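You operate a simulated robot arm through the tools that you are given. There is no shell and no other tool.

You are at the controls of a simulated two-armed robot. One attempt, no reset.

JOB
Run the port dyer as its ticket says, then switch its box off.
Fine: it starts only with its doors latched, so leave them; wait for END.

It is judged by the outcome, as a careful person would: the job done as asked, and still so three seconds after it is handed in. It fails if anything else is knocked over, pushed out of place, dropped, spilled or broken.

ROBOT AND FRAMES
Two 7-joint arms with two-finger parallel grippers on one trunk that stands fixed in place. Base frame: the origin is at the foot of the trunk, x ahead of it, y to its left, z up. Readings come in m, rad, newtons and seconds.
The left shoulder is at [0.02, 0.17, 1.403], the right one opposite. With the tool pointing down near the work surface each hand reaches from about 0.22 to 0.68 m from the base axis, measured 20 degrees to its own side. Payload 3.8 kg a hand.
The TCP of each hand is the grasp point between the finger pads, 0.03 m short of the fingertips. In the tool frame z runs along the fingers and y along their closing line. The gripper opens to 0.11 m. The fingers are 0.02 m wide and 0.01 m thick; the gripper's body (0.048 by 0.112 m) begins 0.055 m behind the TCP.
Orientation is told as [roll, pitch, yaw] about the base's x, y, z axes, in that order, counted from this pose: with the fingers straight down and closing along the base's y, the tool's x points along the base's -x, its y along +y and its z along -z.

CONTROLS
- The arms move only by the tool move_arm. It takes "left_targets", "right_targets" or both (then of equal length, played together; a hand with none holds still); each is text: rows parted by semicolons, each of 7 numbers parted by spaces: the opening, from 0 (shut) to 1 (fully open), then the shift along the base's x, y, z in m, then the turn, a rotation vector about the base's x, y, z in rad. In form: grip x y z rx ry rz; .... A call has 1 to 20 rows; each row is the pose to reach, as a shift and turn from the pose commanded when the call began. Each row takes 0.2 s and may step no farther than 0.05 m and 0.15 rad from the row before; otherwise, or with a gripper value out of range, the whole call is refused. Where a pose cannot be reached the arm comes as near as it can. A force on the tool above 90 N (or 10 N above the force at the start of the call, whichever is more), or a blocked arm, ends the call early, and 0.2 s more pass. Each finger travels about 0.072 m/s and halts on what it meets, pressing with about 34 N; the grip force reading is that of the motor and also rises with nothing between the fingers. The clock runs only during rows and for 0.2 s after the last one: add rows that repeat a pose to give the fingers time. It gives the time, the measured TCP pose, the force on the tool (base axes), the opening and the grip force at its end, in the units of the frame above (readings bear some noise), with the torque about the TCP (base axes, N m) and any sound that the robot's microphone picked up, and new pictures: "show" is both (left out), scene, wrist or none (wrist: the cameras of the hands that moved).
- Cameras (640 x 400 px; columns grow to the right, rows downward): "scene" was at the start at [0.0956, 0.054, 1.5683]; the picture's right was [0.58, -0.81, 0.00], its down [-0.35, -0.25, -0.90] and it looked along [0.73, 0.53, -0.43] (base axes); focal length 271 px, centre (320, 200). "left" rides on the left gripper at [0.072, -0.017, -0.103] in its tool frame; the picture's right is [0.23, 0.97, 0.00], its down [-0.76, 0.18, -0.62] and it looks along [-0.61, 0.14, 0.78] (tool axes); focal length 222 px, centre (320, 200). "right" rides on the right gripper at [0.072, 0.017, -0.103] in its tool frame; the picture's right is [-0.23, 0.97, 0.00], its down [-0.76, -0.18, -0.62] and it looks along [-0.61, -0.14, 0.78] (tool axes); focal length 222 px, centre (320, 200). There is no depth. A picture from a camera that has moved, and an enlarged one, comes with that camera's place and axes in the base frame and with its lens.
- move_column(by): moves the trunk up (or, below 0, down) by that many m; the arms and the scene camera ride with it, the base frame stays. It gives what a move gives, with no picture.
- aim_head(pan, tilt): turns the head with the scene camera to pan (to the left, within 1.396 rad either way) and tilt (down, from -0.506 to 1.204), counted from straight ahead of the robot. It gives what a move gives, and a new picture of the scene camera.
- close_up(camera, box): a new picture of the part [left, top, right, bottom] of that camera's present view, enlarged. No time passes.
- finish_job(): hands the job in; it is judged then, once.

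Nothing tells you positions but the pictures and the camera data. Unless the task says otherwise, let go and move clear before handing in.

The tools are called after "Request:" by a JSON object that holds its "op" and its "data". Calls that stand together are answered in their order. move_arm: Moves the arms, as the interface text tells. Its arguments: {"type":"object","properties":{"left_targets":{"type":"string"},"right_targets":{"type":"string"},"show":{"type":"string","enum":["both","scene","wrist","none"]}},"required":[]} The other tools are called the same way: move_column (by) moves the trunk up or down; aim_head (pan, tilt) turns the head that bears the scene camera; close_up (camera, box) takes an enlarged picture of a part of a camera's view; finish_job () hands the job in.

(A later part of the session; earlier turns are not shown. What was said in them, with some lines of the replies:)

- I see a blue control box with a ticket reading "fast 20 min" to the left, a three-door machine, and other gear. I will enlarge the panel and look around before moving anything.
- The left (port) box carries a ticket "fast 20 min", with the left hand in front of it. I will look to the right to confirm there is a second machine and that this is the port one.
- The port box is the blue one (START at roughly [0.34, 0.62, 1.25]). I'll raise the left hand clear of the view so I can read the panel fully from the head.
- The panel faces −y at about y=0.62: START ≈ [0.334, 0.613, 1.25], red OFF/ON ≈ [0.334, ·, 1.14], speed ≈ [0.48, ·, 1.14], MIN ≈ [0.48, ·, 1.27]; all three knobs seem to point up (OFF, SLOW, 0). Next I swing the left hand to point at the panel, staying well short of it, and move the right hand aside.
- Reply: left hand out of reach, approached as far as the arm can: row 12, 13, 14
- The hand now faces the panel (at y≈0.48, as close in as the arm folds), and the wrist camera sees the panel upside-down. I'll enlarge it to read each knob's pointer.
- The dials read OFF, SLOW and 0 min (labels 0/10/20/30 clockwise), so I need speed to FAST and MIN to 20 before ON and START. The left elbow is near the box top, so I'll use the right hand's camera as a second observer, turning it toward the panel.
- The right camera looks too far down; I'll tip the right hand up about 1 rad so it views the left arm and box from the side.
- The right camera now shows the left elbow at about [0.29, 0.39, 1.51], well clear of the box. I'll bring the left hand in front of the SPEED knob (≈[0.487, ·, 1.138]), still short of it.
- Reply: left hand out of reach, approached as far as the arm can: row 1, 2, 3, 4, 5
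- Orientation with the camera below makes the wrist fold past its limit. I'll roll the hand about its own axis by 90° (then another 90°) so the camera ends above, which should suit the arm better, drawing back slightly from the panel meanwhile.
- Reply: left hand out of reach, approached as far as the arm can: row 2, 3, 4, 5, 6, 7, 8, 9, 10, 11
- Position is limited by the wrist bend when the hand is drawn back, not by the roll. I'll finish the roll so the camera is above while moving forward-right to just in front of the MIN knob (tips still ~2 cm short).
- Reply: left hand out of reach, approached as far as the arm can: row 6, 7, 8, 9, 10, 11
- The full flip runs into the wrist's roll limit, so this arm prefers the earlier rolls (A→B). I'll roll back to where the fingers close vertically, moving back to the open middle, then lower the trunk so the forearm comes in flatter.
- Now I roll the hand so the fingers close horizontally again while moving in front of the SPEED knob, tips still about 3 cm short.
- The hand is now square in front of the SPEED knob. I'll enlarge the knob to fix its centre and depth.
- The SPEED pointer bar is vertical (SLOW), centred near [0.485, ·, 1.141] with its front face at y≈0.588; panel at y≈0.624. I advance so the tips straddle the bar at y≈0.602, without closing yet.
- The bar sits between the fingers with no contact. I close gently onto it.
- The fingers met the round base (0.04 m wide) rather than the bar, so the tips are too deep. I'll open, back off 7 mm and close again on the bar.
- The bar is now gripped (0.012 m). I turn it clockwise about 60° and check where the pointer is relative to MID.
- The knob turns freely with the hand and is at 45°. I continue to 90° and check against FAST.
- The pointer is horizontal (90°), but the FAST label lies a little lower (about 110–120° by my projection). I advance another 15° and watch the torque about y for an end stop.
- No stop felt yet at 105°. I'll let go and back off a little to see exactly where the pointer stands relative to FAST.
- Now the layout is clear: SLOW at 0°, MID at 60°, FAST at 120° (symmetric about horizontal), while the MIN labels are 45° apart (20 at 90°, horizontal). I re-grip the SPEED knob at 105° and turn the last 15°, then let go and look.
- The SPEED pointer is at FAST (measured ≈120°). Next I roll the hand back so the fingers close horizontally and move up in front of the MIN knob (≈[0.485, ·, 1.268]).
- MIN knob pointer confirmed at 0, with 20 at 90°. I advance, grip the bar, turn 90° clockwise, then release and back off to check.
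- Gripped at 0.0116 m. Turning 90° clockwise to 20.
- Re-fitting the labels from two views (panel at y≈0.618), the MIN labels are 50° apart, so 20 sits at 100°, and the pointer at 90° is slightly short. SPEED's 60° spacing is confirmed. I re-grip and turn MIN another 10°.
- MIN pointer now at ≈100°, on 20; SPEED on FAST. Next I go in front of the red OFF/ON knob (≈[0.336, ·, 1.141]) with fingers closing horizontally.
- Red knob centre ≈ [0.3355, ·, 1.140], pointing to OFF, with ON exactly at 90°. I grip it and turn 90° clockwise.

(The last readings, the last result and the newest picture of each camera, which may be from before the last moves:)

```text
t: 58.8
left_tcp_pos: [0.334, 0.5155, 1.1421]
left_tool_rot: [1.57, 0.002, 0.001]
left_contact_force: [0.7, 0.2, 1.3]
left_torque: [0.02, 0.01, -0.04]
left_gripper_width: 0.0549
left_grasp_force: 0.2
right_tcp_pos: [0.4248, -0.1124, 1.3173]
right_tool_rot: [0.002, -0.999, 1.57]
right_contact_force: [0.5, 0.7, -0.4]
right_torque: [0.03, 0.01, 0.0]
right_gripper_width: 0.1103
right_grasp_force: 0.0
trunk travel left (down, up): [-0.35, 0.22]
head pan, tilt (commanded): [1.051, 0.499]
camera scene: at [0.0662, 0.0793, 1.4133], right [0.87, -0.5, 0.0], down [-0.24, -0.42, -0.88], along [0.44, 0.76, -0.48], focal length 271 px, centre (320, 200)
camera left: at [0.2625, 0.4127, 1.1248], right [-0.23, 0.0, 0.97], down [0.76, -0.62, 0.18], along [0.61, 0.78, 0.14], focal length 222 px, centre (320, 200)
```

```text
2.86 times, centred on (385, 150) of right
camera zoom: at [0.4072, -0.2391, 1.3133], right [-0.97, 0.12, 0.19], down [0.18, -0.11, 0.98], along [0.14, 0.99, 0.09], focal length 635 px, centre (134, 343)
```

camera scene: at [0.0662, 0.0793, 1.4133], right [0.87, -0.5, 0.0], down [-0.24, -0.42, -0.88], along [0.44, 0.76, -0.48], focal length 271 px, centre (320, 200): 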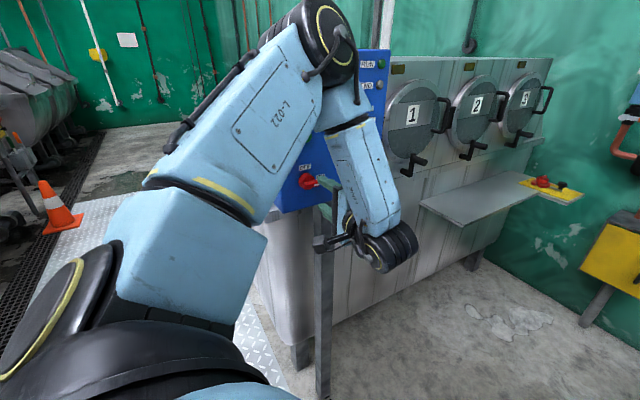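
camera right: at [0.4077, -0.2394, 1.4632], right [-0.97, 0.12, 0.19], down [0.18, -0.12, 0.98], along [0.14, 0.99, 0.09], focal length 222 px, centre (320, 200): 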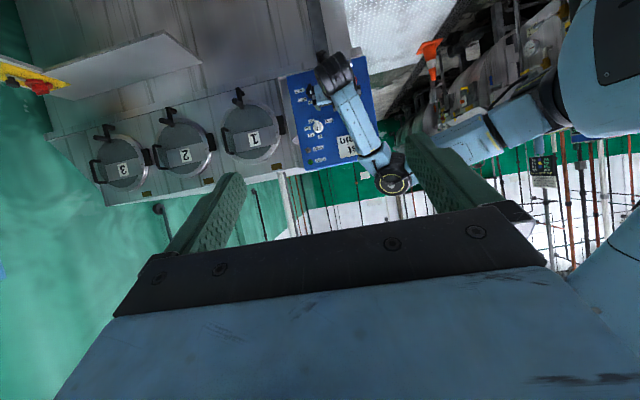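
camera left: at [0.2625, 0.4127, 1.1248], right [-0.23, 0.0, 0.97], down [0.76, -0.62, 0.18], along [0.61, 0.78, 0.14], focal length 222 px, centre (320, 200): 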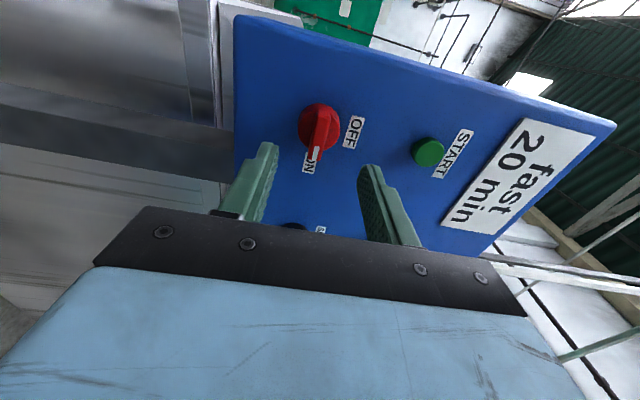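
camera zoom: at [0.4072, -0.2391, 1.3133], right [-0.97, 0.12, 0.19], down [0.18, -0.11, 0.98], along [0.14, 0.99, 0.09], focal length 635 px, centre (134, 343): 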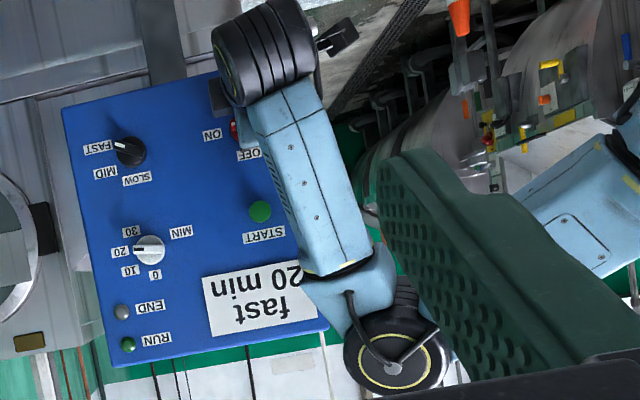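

Red is on ON, SPEED on FAST, MIN on 20. Next I shut the fingers and line up on the START button (≈[0.335, ·, 1.250]), stopping just short of it.

Request:
{"op": "move_arm", "data": {"left_targets": "0.3 0.001 0 0.03 0 0 0; 0.1 0.001 0 0.06 0 0 0; 0 0.001 0 0.09 0 0 0; 0 0.001 0 0.1085 0 0 0; 0 0.001 0.02 0.1085 0 0 0; 0 0.001 0.04 0.1085 0 0 0; 0 0.001 0.05 0.1085 0 0 0", "show": "both"}}

Request:
{"op": "close_up", "data": {"camera": "left", "box": [220, 60, 420, 220]}}

Request:
{"op": "close_up", "data": {"camera": "right", "box": [290, 80, 480, 220]}}

```text
t: 60.4
left_tcp_pos: [0.3344, 0.5656, 1.2485]
left_tool_rot: [1.57, 0.003, 0.0]
left_contact_force: [0.0, -0.8, -0.3]
left_torque: [-0.01, -0.02, -0.01]
left_gripper_width: 0.0001
left_grasp_force: 33.9
right_tcp_pos: [0.4243, -0.1129, 1.3166]
right_tool_rot: [0.003, -1.0, 1.567]
right_contact_force: [-0.2, 0.7, -0.6]
right_torque: [0.0, -0.02, 0.02]
right_gripper_width: 0.11
right_grasp_force: 0.1
trunk travel left (down, up): [-0.35, 0.22]
head pan, tilt (commanded): [1.051, 0.499]
camera scene: at [0.0661, 0.0796, 1.4133], right [0.87, -0.5, 0.0], down [-0.24, -0.42, -0.88], along [0.44, 0.76, -0.48], focal length 271 px, centre (320, 200)
camera left: at [0.2631, 0.4625, 1.2325], right [-0.23, 0.0, 0.97], down [0.76, -0.62, 0.18], along [0.61, 0.78, 0.14], focal length 222 px, centre (320, 200)
```

scene: 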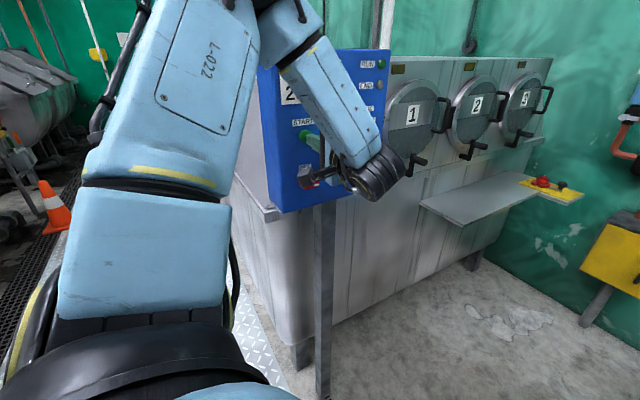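
left: 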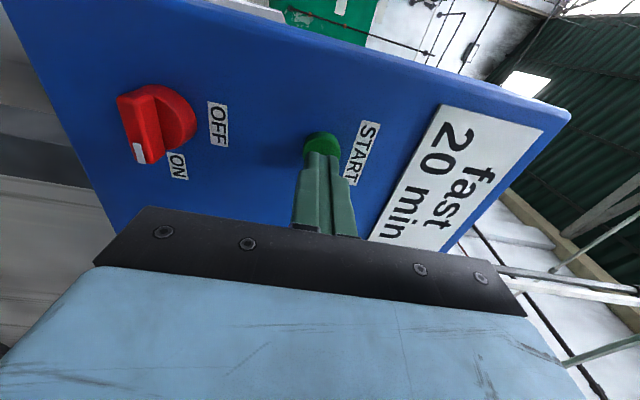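

```text
2.50 times, centred on (320, 140) of left
camera zoom: at [0.2631, 0.4625, 1.2325], right [-0.23, 0.0, 0.97], down [0.76, -0.62, 0.18], along [0.61, 0.78, 0.14], focal length 555 px, centre (320, 350)
```

zoom: 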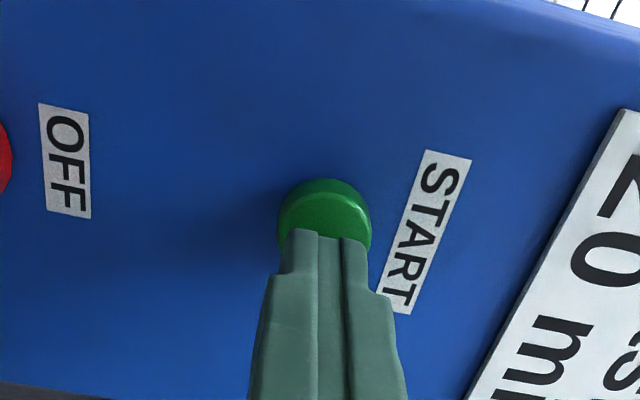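

```text
2.86 times, centred on (385, 150) of right
camera zoom: at [0.4072, -0.2388, 1.3134], right [-0.97, 0.12, 0.19], down [0.18, -0.11, 0.98], along [0.14, 0.99, 0.09], focal length 635 px, centre (134, 343)
```

zoom: 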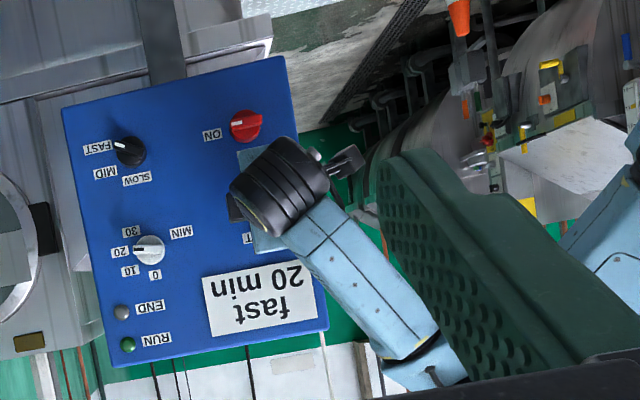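

The shut fingertips sit squarely in front of START, ~1 cm away. I advance in small steps, reading force and the RUN lamp.

Request:
{"op": "move_arm", "data": {"left_targets": "0 -0.001 0.004 0.002 0 0 0; 0 -0.001 0.008 0.002 0 0 0; 0 -0.001 0.011 0.002 0 0 0", "show": "none"}}

Request:
{"op": "close_up", "data": {"camera": "right", "box": [290, 80, 480, 220]}}

```text
t: 61.2
left_tcp_pos: [0.3348, 0.5761, 1.251]
left_tool_rot: [1.569, 0.002, 0.0]
left_contact_force: [0.0, -0.2, -1.2]
left_torque: [-0.01, -0.01, 0.03]
left_gripper_width: 0.0003
left_grasp_force: 34.2
right_tcp_pos: [0.4237, -0.1126, 1.3162]
right_tool_rot: [0.003, -1.0, 1.569]
right_contact_force: [-0.3, -0.4, -0.5]
right_torque: [-0.02, -0.01, -0.01]
right_gripper_width: 0.1101
right_grasp_force: 0.2
trunk travel left (down, up): [-0.35, 0.22]
head pan, tilt (commanded): [1.051, 0.499]
```

```text
2.86 times, centred on (385, 150) of right
camera zoom: at [0.4072, -0.239, 1.3134], right [-0.97, 0.12, 0.19], down [0.18, -0.11, 0.98], along [0.14, 0.99, 0.09], focal length 635 px, centre (134, 343)
```

zoom: 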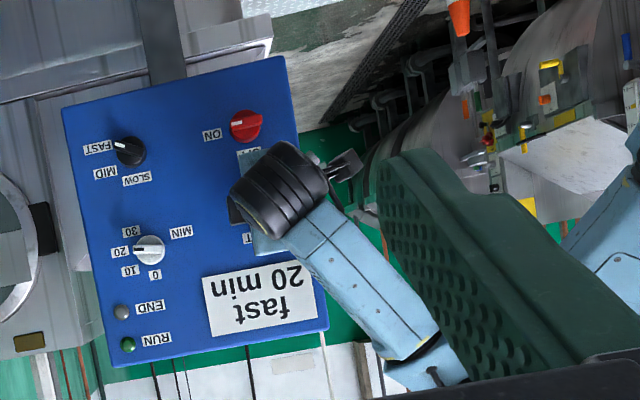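

No contact yet. A few more millimetres.

Request:
{"op": "move_arm", "data": {"left_targets": "0 0 0.002 0 0 0 0; 0 0 0.004 0 0 0 0", "show": "none"}}

Request:
{"op": "close_up", "data": {"camera": "left", "box": [220, 60, 420, 220]}}

```text
t: 61.8
left_tcp_pos: [0.3346, 0.5801, 1.2511]
left_tool_rot: [1.569, 0.001, -0.001]
left_contact_force: [-0.5, -2.7, -0.6]
left_torque: [-0.06, -0.03, 0.0]
left_gripper_width: 0.0002
left_grasp_force: 33.7
right_tcp_pos: [0.4249, -0.1143, 1.3172]
right_tool_rot: [0.002, -0.999, 1.57]
right_contact_force: [-0.3, -0.1, -1.0]
right_torque: [-0.03, 0.01, 0.0]
right_gripper_width: 0.11
right_grasp_force: 0.1
trunk travel left (down, up): [-0.35, 0.22]
head pan, tilt (commanded): [1.051, 0.499]
heard: click
```

```text
2.50 times, centred on (320, 140) of left
camera zoom: at [0.2628, 0.4772, 1.2348], right [-0.23, 0.0, 0.97], down [0.76, -0.62, 0.18], along [0.61, 0.78, 0.14], focal length 555 px, centre (320, 350)
```

zoom: 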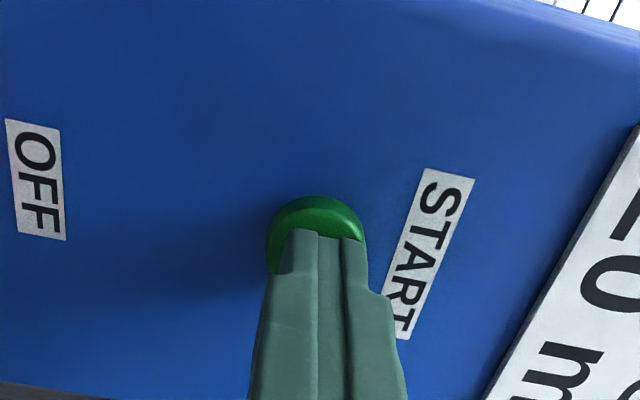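

A click was heard at light contact (≈3 N). I check the RUN lamp before withdrawing.

Request:
{"op": "close_up", "data": {"camera": "right", "box": [315, 180, 345, 205]}}

Request:
{"op": "close_up", "data": {"camera": "scene", "box": [340, 45, 400, 95]}}

```text
16.00 times, centred on (330, 192) of right
camera zoom: at [0.4071, -0.2394, 1.3133], right [-0.97, 0.12, 0.19], down [0.18, -0.11, 0.98], along [0.14, 0.99, 0.09], focal length 3554 px, centre (160, 320)
```

zoom: 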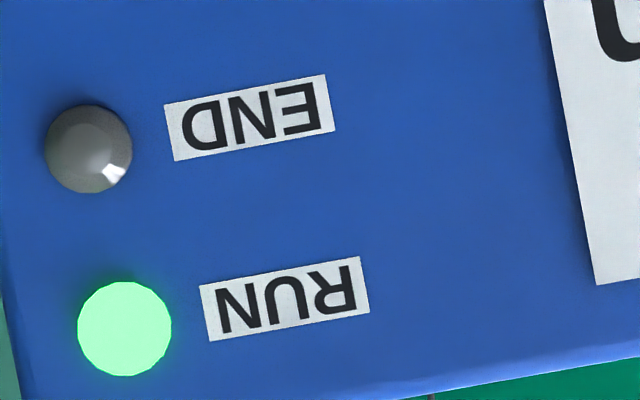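

```text
8.00 times, centred on (370, 70) of scene
camera zoom: at [0.066, 0.079, 1.4133], right [0.87, -0.5, 0.0], down [-0.24, -0.42, -0.88], along [0.44, 0.76, -0.48], focal length 2171 px, centre (-80, 1240)
```

zoom: 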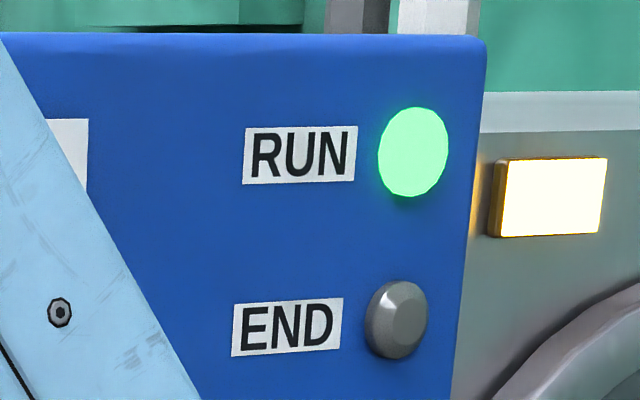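

RUN is lit (and the door-1 lamp), so the programme is running. I withdraw and wait in front of the red knob, hand ready, watching for END.

Request:
{"op": "move_arm", "data": {"left_targets": "0 0 -0.03 0 0 0 0; 0 0 -0.065 0 0 0 0; 0.2 0.001 -0.065 -0.03 0 0 0; 0.4 0.001 -0.065 -0.06 0 0 0; 0.5 0.001 -0.065 -0.09 0 0 0; 0.5 0.001 -0.065 -0.1105 0 0 0; 0.5 0.001 -0.065 -0.1105 0 0 0", "show": "both"}}

Request:
{"op": "close_up", "data": {"camera": "right", "box": [290, 80, 480, 220]}}

```text
t: 63.4
left_tcp_pos: [0.3371, 0.5147, 1.1405]
left_tool_rot: [1.569, 0.0, 0.001]
left_contact_force: [0.2, 0.1, -0.7]
left_torque: [-0.02, 0.01, 0.0]
left_gripper_width: 0.0548
left_grasp_force: 0.1
right_tcp_pos: [0.4244, -0.1133, 1.3171]
right_tool_rot: [0.001, -1.0, 1.569]
right_contact_force: [-0.5, -0.2, 0.3]
right_torque: [0.01, -0.01, 0.04]
right_gripper_width: 0.11
right_grasp_force: 0.0
trunk travel left (down, up): [-0.35, 0.22]
head pan, tilt (commanded): [1.051, 0.499]
camera scene: at [0.066, 0.0795, 1.4133], right [0.87, -0.5, 0.0], down [-0.24, -0.42, -0.88], along [0.44, 0.76, -0.48], focal length 271 px, centre (320, 200)
camera left: at [0.2655, 0.4115, 1.1231], right [-0.23, 0.0, 0.97], down [0.76, -0.62, 0.18], along [0.61, 0.78, 0.14], focal length 222 px, centre (320, 200)
```

scene: 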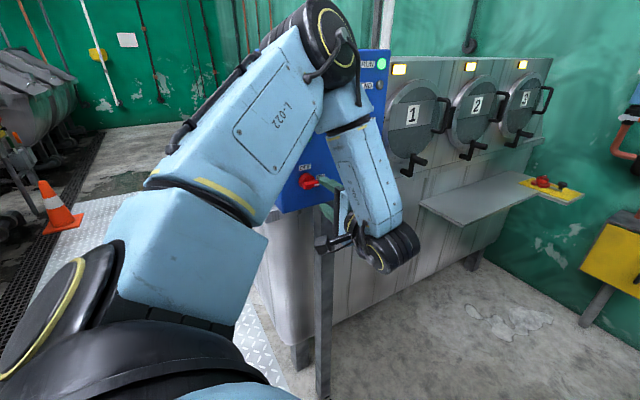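
left: 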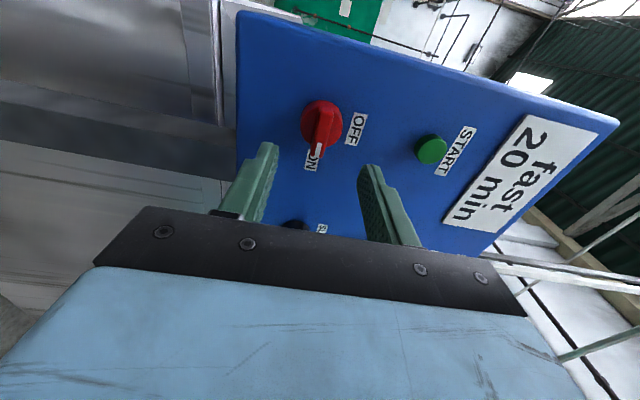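

```text
2.86 times, centred on (385, 150) of right
camera zoom: at [0.4071, -0.2389, 1.3134], right [-0.97, 0.12, 0.19], down [0.18, -0.11, 0.98], along [0.14, 0.99, 0.09], focal length 635 px, centre (134, 343)
```

zoom: 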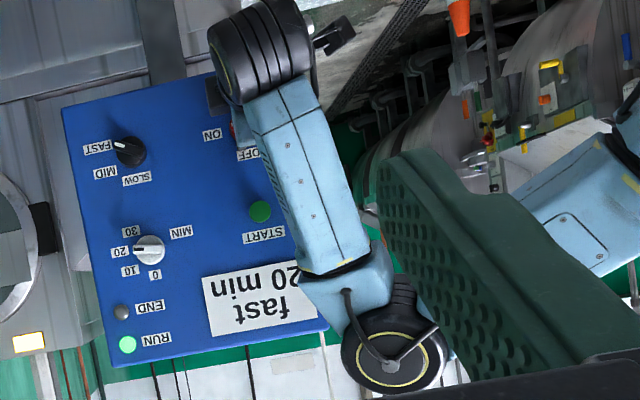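

RUN is lit with all three door lamps on. I hold still and wait for END.

Request:
{"op": "move_arm", "data": {"left_targets": "0.5 0 0 0 0 0 0; 0.5 0 0 0 0 0 0; 0.5 0 0 0 0 0 0; 0.5 0 0 0 0 0 0; 0.5 0 0 0 0 0 0; 0.5 0 0 0 0 0 0; 0.5 0 0 0 0 0 0; 0.5 0 0 0 0 0 0; 0.5 0 0 0 0 0 0; 0.5 0 0 0 0 0 0; 0.5 0 0 0 0 0 0; 0.5 0 0 0 0 0 0; 0.5 0 0 0 0 0 0; 0.5 0 0 0 0 0 0; 0.5 0 0 0 0 0 0; 0.5 0 0 0 0 0 0; 0.5 0 0 0 0 0 0; 0.5 0 0 0 0 0 0; 0.5 0 0 0 0 0 0; 0.5 0 0 0 0 0 0", "show": "scene"}}

Request:
{"op": "close_up", "data": {"camera": "scene", "box": [340, 45, 400, 95]}}

```text
t: 67.6
left_tcp_pos: [0.3365, 0.5139, 1.1406]
left_tool_rot: [1.568, 0.001, -0.002]
left_contact_force: [-0.4, -1.1, 1.2]
left_torque: [-0.02, -0.02, 0.0]
left_gripper_width: 0.0548
left_grasp_force: 0.1
right_tcp_pos: [0.4242, -0.1127, 1.3171]
right_tool_rot: [0.002, -1.001, 1.569]
right_contact_force: [-0.3, -1.4, -0.6]
right_torque: [0.01, 0.01, -0.01]
right_gripper_width: 0.1101
right_grasp_force: 0.1
trunk travel left (down, up): [-0.35, 0.22]
head pan, tilt (commanded): [1.051, 0.499]
camera scene: at [0.0661, 0.0795, 1.4133], right [0.87, -0.5, 0.0], down [-0.24, -0.42, -0.88], along [0.44, 0.76, -0.48], focal length 271 px, centre (320, 200)
```

scene: 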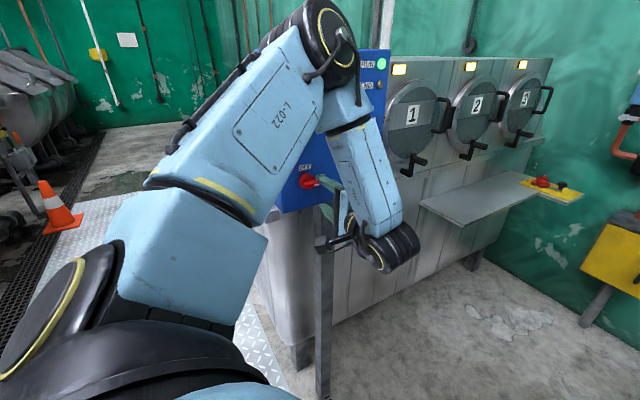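

```text
8.00 times, centred on (370, 70) of scene
camera zoom: at [0.0661, 0.0795, 1.4133], right [0.87, -0.5, 0.0], down [-0.24, -0.42, -0.88], along [0.44, 0.76, -0.48], focal length 2171 px, centre (-80, 1240)
```

zoom: 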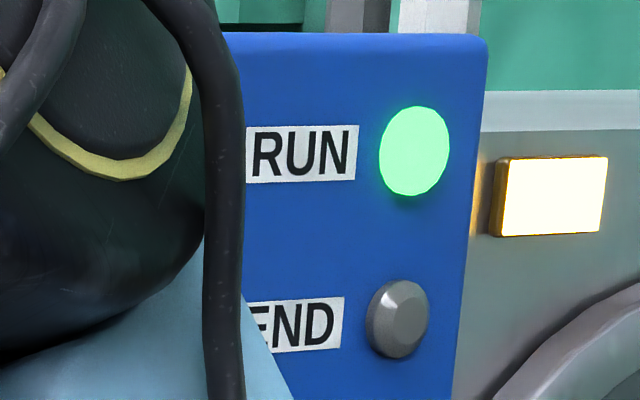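

Still running, END is unlit. I keep waiting.

Request:
{"op": "move_arm", "data": {"left_targets": "0.5 0 0 0 0 0 0; 0.5 0 0 0 0 0 0; 0.5 0 0 0 0 0 0; 0.5 0 0 0 0 0 0; 0.5 0 0 0 0 0 0; 0.5 0 0 0 0 0 0; 0.5 0 0 0 0 0 0; 0.5 0 0 0 0 0 0; 0.5 0 0 0 0 0 0; 0.5 0 0 0 0 0 0; 0.5 0 0 0 0 0 0; 0.5 0 0 0 0 0 0; 0.5 0 0 0 0 0 0; 0.5 0 0 0 0 0 0; 0.5 0 0 0 0 0 0; 0.5 0 0 0 0 0 0; 0.5 0 0 0 0 0 0; 0.5 0 0 0 0 0 0; 0.5 0 0 0 0 0 0; 0.5 0 0 0 0 0 0", "show": "none"}}

Request:
{"op": "close_up", "data": {"camera": "scene", "box": [340, 45, 400, 95]}}

Request:
{"op": "move_arm", "data": {"left_targets": "0.5 0 0 0 0 0 0; 0.5 0 0 0 0 0 0; 0.5 0 0 0 0 0 0; 0.5 0 0 0 0 0 0; 0.5 0 0 0 0 0 0; 0.5 0 0 0 0 0 0; 0.5 0 0 0 0 0 0; 0.5 0 0 0 0 0 0; 0.5 0 0 0 0 0 0; 0.5 0 0 0 0 0 0; 0.5 0 0 0 0 0 0; 0.5 0 0 0 0 0 0; 0.5 0 0 0 0 0 0; 0.5 0 0 0 0 0 0; 0.5 0 0 0 0 0 0; 0.5 0 0 0 0 0 0; 0.5 0 0 0 0 0 0; 0.5 0 0 0 0 0 0; 0.5 0 0 0 0 0 0; 0.5 0 0 0 0 0 0", "show": "none"}}

Request:
{"op": "close_up", "data": {"camera": "scene", "box": [340, 45, 400, 95]}}

```text
t: 71.8
left_tcp_pos: [0.3364, 0.5134, 1.1402]
left_tool_rot: [1.569, 0.003, 0.0]
left_contact_force: [1.0, 0.2, -0.6]
left_torque: [0.04, 0.01, -0.02]
left_gripper_width: 0.0551
left_grasp_force: 0.0
right_tcp_pos: [0.4242, -0.1123, 1.3167]
right_tool_rot: [0.003, -1.001, 1.567]
right_contact_force: [0.2, -0.2, -0.3]
right_torque: [-0.01, 0.02, 0.02]
right_gripper_width: 0.1101
right_grasp_force: 0.2
trunk travel left (down, up): [-0.35, 0.22]
head pan, tilt (commanded): [1.051, 0.499]
```

```text
8.00 times, centred on (370, 70) of scene
camera zoom: at [0.0661, 0.0795, 1.4133], right [0.87, -0.5, 0.0], down [-0.24, -0.42, -0.88], along [0.44, 0.76, -0.48], focal length 2171 px, centre (-80, 1240)
```

zoom: 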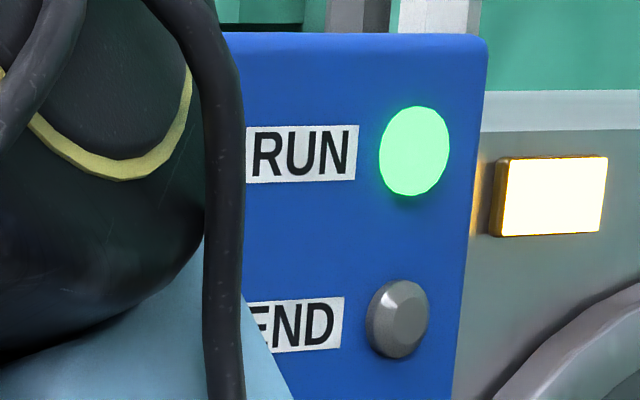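

```text
t: 76.0
left_tcp_pos: [0.3371, 0.5145, 1.1402]
left_tool_rot: [1.569, 0.001, -0.002]
left_contact_force: [0.6, 0.9, -0.8]
left_torque: [-0.05, 0.01, -0.01]
left_gripper_width: 0.0549
left_grasp_force: 0.0
right_tcp_pos: [0.4241, -0.1127, 1.3176]
right_tool_rot: [0.002, -1.001, 1.569]
right_contact_force: [-0.5, -0.1, -1.0]
right_torque: [0.0, -0.01, 0.0]
right_gripper_width: 0.1101
right_grasp_force: 0.1
trunk travel left (down, up): [-0.35, 0.22]
head pan, tilt (commanded): [1.051, 0.499]
```

```text
8.00 times, centred on (370, 70) of scene
camera zoom: at [0.0661, 0.0795, 1.4133], right [0.87, -0.5, 0.0], down [-0.24, -0.42, -0.88], along [0.44, 0.76, -0.48], focal length 2171 px, centre (-80, 1240)
```

zoom: 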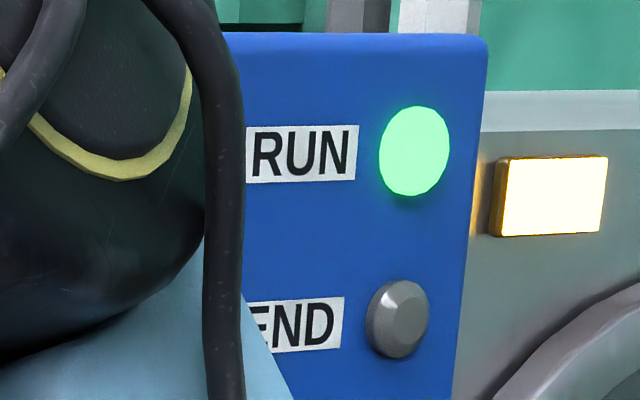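

RUN still lit about 14 s in. I continue waiting.

Request:
{"op": "move_arm", "data": {"left_targets": "0.5 0 0 0 0 0 0; 0.5 0 0 0 0 0 0; 0.5 0 0 0 0 0 0; 0.5 0 0 0 0 0 0; 0.5 0 0 0 0 0 0; 0.5 0 0 0 0 0 0; 0.5 0 0 0 0 0 0; 0.5 0 0 0 0 0 0; 0.5 0 0 0 0 0 0; 0.5 0 0 0 0 0 0; 0.5 0 0 0 0 0 0; 0.5 0 0 0 0 0 0; 0.5 0 0 0 0 0 0; 0.5 0 0 0 0 0 0; 0.5 0 0 0 0 0 0; 0.5 0 0 0 0 0 0; 0.5 0 0 0 0 0 0; 0.5 0 0 0 0 0 0; 0.5 0 0 0 0 0 0; 0.5 0 0 0 0 0 0", "show": "none"}}

Request:
{"op": "close_up", "data": {"camera": "scene", "box": [340, 45, 400, 95]}}

Request:
{"op": "move_arm", "data": {"left_targets": "0.5 0 0 0 0 0 0; 0.5 0 0 0 0 0 0; 0.5 0 0 0 0 0 0; 0.5 0 0 0 0 0 0; 0.5 0 0 0 0 0 0; 0.5 0 0 0 0 0 0; 0.5 0 0 0 0 0 0; 0.5 0 0 0 0 0 0; 0.5 0 0 0 0 0 0; 0.5 0 0 0 0 0 0; 0.5 0 0 0 0 0 0; 0.5 0 0 0 0 0 0; 0.5 0 0 0 0 0 0; 0.5 0 0 0 0 0 0; 0.5 0 0 0 0 0 0; 0.5 0 0 0 0 0 0; 0.5 0 0 0 0 0 0; 0.5 0 0 0 0 0 0; 0.5 0 0 0 0 0 0; 0.5 0 0 0 0 0 0", "show": "none"}}

Request:
{"op": "close_up", "data": {"camera": "scene", "box": [340, 45, 400, 95]}}

```text
t: 80.2
left_tcp_pos: [0.3367, 0.5139, 1.1403]
left_tool_rot: [1.571, 0.001, 0.0]
left_contact_force: [0.3, -1.1, 0.0]
left_torque: [0.0, 0.01, -0.02]
left_gripper_width: 0.055
left_grasp_force: 0.2
right_tcp_pos: [0.4246, -0.1134, 1.3178]
right_tool_rot: [0.0, -1.001, 1.567]
right_contact_force: [0.2, -0.4, 1.0]
right_torque: [0.03, 0.0, -0.03]
right_gripper_width: 0.11
right_grasp_force: 0.1
trunk travel left (down, up): [-0.35, 0.22]
head pan, tilt (commanded): [1.051, 0.499]
```

```text
8.00 times, centred on (370, 70) of scene
camera zoom: at [0.0661, 0.0795, 1.4133], right [0.87, -0.5, 0.0], down [-0.24, -0.42, -0.88], along [0.44, 0.76, -0.48], focal length 2171 px, centre (-80, 1240)
```

zoom: 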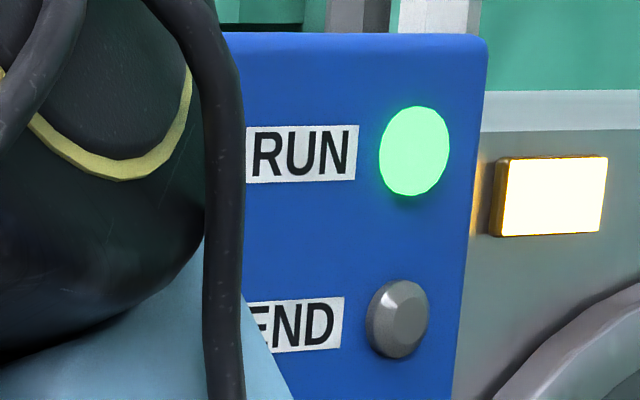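

```text
t: 84.4
left_tcp_pos: [0.3366, 0.5148, 1.1403]
left_tool_rot: [1.57, 0.002, 0.002]
left_contact_force: [-0.5, 0.9, -0.2]
left_torque: [0.01, -0.02, 0.02]
left_gripper_width: 0.055
left_grasp_force: 0.0
right_tcp_pos: [0.4249, -0.1137, 1.3172]
right_tool_rot: [0.002, -1.001, 1.568]
right_contact_force: [-0.1, -0.4, 0.0]
right_torque: [0.02, -0.03, -0.01]
right_gripper_width: 0.1101
right_grasp_force: 0.2
trunk travel left (down, up): [-0.35, 0.22]
head pan, tilt (commanded): [1.051, 0.499]
```

```text
8.00 times, centred on (370, 70) of scene
camera zoom: at [0.0661, 0.0795, 1.4133], right [0.87, -0.5, 0.0], down [-0.24, -0.42, -0.88], along [0.44, 0.76, -0.48], focal length 2171 px, centre (-80, 1240)
```

zoom: 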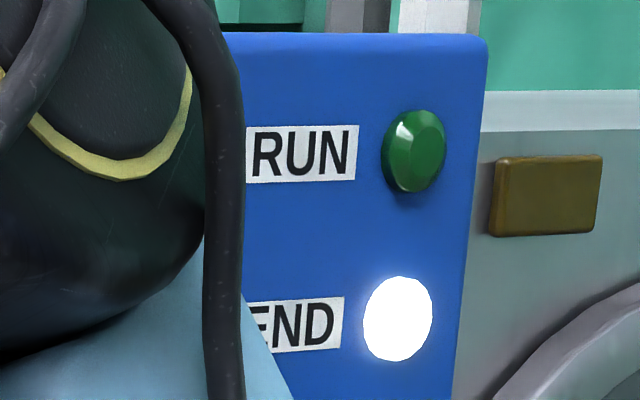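

END is lit and RUN is out. Now I grip the red knob (bar horizontal at ON) and turn it back 90° to OFF.

Request:
{"op": "move_arm", "data": {"left_targets": "0.5 0 0.02 0 0 0 0; 0.5 0 0.04 0 0 0 0; 0.5 0 0.05 0 0 0 0; 0.3 0 0.05 0 0 0 0; 0.1 0 0.05 0 0 0 0; 0 0 0.05 0 0 0 0; 0 0 0.05 0 0 0 0", "show": "wrist"}}

Request:
{"op": "move_arm", "data": {"left_targets": "0 0 0 0 0 -0.14 0; 0 0 0 0 0 -0.28 0; 0 0 0 0 0 -0.42 0; 0 0 0 0 0 -0.56 0; 0 0 0 0 0 -0.70 0; 0 0 0 0 0 -0.84 0; 0 0 0 0 0 -0.98 0; 0 0 0 0 0 -1.12 0; 0 0 0 0 0 -1.26 0; 0 0 0 0 0 -1.40 0; 0 0 0 0 0 -1.5 0; 0 0 0 0 0 -1.571 0; 0 0 0 0 0 -1.571 0", "show": "none"}}

Request:
{"op": "move_arm", "data": {"left_targets": "0.3 0 0 0 0 0 0; 0.5 0 0 0 0 0 0; 0.5 0 -0.02 0 0 0 0; 0.5 0 -0.04 0 0 0 0; 0.5 0 -0.05 0 0 0 0", "show": "both"}}

Request:
{"op": "close_up", "data": {"camera": "left", "box": [220, 60, 420, 220]}}

Request:
{"op": "close_up", "data": {"camera": "scene", "box": [260, 40, 420, 220]}}

Request:
{"op": "close_up", "data": {"camera": "right", "box": [290, 80, 480, 220]}}

```text
t: 86.0
left_tcp_pos: [0.3364, 0.5662, 1.1391]
left_tool_rot: [1.568, 0.001, 0.001]
left_contact_force: [-1.0, 1.5, -0.3]
left_torque: [0.06, -0.02, -0.25]
left_gripper_width: 0.0118
left_grasp_force: 44.7
right_tcp_pos: [0.4247, -0.1131, 1.318]
right_tool_rot: [0.001, -0.998, 1.569]
right_contact_force: [0.2, -0.1, 0.1]
right_torque: [-0.01, 0.04, 0.02]
right_gripper_width: 0.1099
right_grasp_force: 0.1
trunk travel left (down, up): [-0.35, 0.22]
head pan, tilt (commanded): [1.051, 0.499]
camera left: at [0.264, 0.463, 1.1237], right [-0.23, 0.0, 0.97], down [0.76, -0.62, 0.18], along [0.61, 0.78, 0.14], focal length 222 px, centre (320, 200)
```

left: 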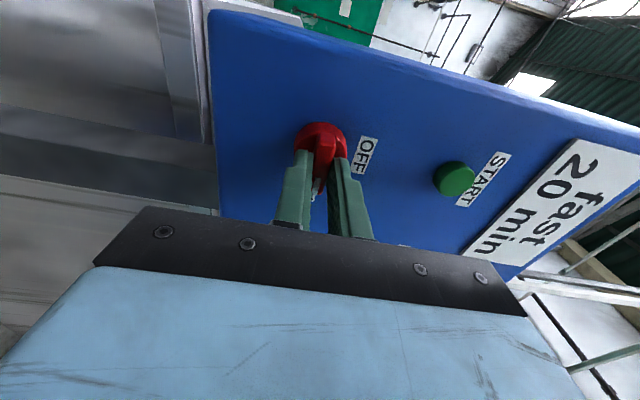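

```text
t: 88.8
left_tcp_pos: [0.3343, 0.5657, 1.1397]
left_tool_rot: [-1.625, -1.57, -3.088]
left_contact_force: [-3.3, 9.5, 12.5]
left_torque: [-0.82, 0.09, 0.23]
left_gripper_width: 0.0116
left_grasp_force: 45.1
right_tcp_pos: [0.4225, -0.1109, 1.3179]
right_tool_rot: [0.0, -0.999, 1.568]
right_contact_force: [-0.2, -0.8, 0.0]
right_torque: [-0.01, 0.0, 0.0]
right_gripper_width: 0.1097
right_grasp_force: 0.0
trunk travel left (down, up): [-0.35, 0.22]
head pan, tilt (commanded): [1.051, 0.499]
```

```text
t: 90.0
left_tcp_pos: [0.336, 0.5158, 1.1402]
left_tool_rot: [0.824, -1.569, 0.745]
left_contact_force: [-0.6, -0.2, -0.9]
left_torque: [-0.01, 0.01, 0.0]
left_gripper_width: 0.0549
left_grasp_force: 0.0
right_tcp_pos: [0.4237, -0.113, 1.3179]
right_tool_rot: [0.0, -1.0, 1.567]
right_contact_force: [0.3, -0.2, -0.2]
right_torque: [-0.01, 0.04, 0.03]
right_gripper_width: 0.1099
right_grasp_force: 0.1
trunk travel left (down, up): [-0.35, 0.22]
head pan, tilt (commanded): [1.051, 0.499]
camera scene: at [0.0661, 0.0794, 1.4133], right [0.87, -0.5, 0.0], down [-0.24, -0.42, -0.88], along [0.44, 0.76, -0.48], focal length 271 px, centre (320, 200)
camera left: at [0.3534, 0.4125, 1.0686], right [-0.97, 0.0, -0.23], down [-0.18, -0.62, 0.76], along [-0.14, 0.78, 0.61], focal length 222 px, centre (320, 200)
```

scene: 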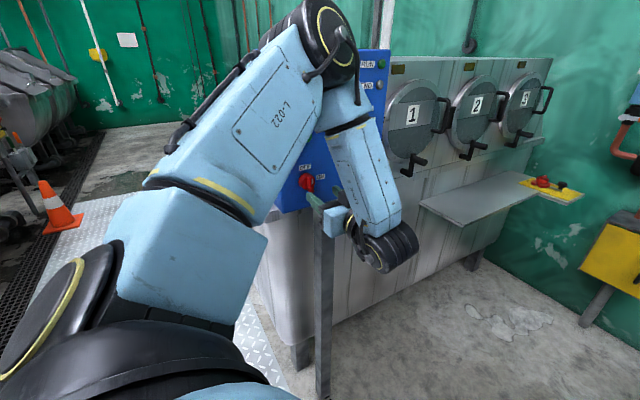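
left: 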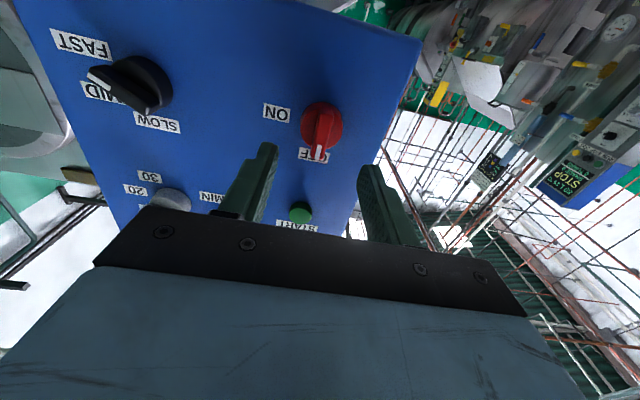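

```text
2.50 times, centred on (320, 140) of left
camera zoom: at [0.3534, 0.4125, 1.0686], right [-0.97, 0.0, -0.23], down [-0.18, -0.62, 0.76], along [-0.14, 0.78, 0.61], focal length 555 px, centre (320, 350)
```

zoom: 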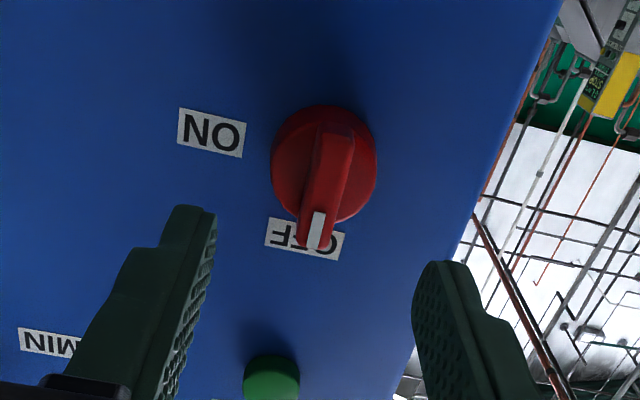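

```text
2.22 times, centred on (340, 130) of scene
camera zoom: at [0.0661, 0.0794, 1.4133], right [0.87, -0.5, 0.0], down [-0.24, -0.42, -0.88], along [0.44, 0.76, -0.48], focal length 603 px, centre (276, 356)
```

zoom: 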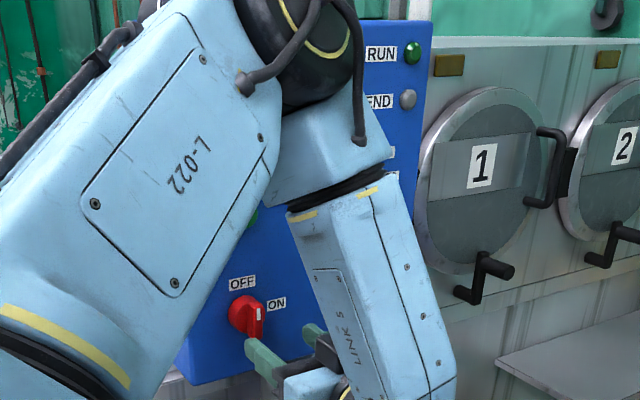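

```text
2.86 times, centred on (385, 150) of right
camera zoom: at [0.4071, -0.2391, 1.3134], right [-0.97, 0.12, 0.19], down [0.18, -0.11, 0.98], along [0.14, 0.99, 0.09], focal length 635 px, centre (134, 343)
```

zoom: 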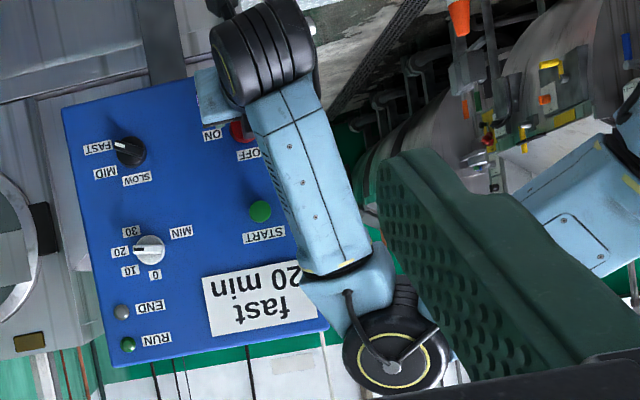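

The red knob is back on OFF and all lamps are out; nothing else has moved. I draw the hand a little further from the panel and then hand in.

Request:
{"op": "move_arm", "data": {"left_targets": "0.5 0 -0.01 0 0 0 0; 0.5 0 -0.02 0 0 0 0; 0.5 0 -0.03 0 0 0 0; 0.5 0 -0.03 0 0 0 0", "show": "both"}}

```text
t: 91.0
left_tcp_pos: [0.3348, 0.4859, 1.1399]
left_tool_rot: [1.186, -1.57, 0.381]
left_contact_force: [-0.6, 0.6, 0.7]
left_torque: [-0.04, -0.01, 0.01]
left_gripper_width: 0.0551
left_grasp_force: 0.0
right_tcp_pos: [0.4238, -0.1137, 1.3187]
right_tool_rot: [0.002, -0.999, 1.569]
right_contact_force: [0.3, 0.0, 0.6]
right_torque: [0.0, -0.02, -0.01]
right_gripper_width: 0.11
right_grasp_force: 0.0
trunk travel left (down, up): [-0.35, 0.22]
head pan, tilt (commanded): [1.051, 0.499]
camera scene: at [0.066, 0.0795, 1.4133], right [0.87, -0.5, 0.0], down [-0.24, -0.42, -0.88], along [0.44, 0.76, -0.48], focal length 271 px, centre (320, 200)
camera left: at [0.3534, 0.3832, 1.0682], right [-0.97, 0.0, -0.23], down [-0.18, -0.62, 0.76], along [-0.14, 0.78, 0.61], focal length 222 px, centre (320, 200)
```

scene: 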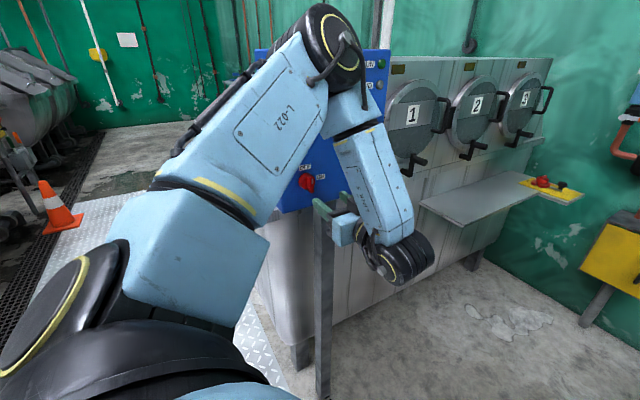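
left: 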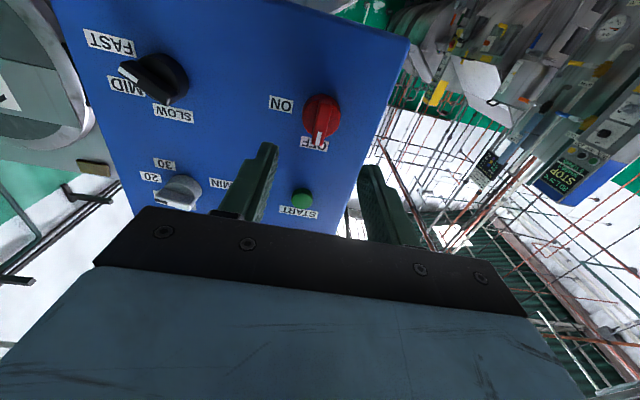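

The box is off (knob on OFF, lamps dark), the programme reached END at fast / 20 min, the doors were left alone and the hand is clear. Handing in.

Request:
{"op": "finish_job", "data": {}}

```text
The job is handed in.
```

The port dyer ran its ticket, fast for 20 min, through to END, and its box is now switched off. I've handed the job in.

- **Settings:** I turned the speed knob from SLOW to FAST and the minutes knob from 0 to 20, then switched the box ON. I checked each pointer against its label afterwards.
- **Run:** START clicked and the RUN lamp and the door 1 lamp lit at once. The lamps on doors 2 and 3 were lit in the next picture. The END lamp came on roughly 20 seconds later, with RUN out.
- **Shut-down:** I turned the red knob back to OFF, and the RUN and END lamps went out.
- **Surroundings:** I left the doors alone and saw nothing else disturbed. I let go of the knob and drew the hand back about 7 cm from the knobs.
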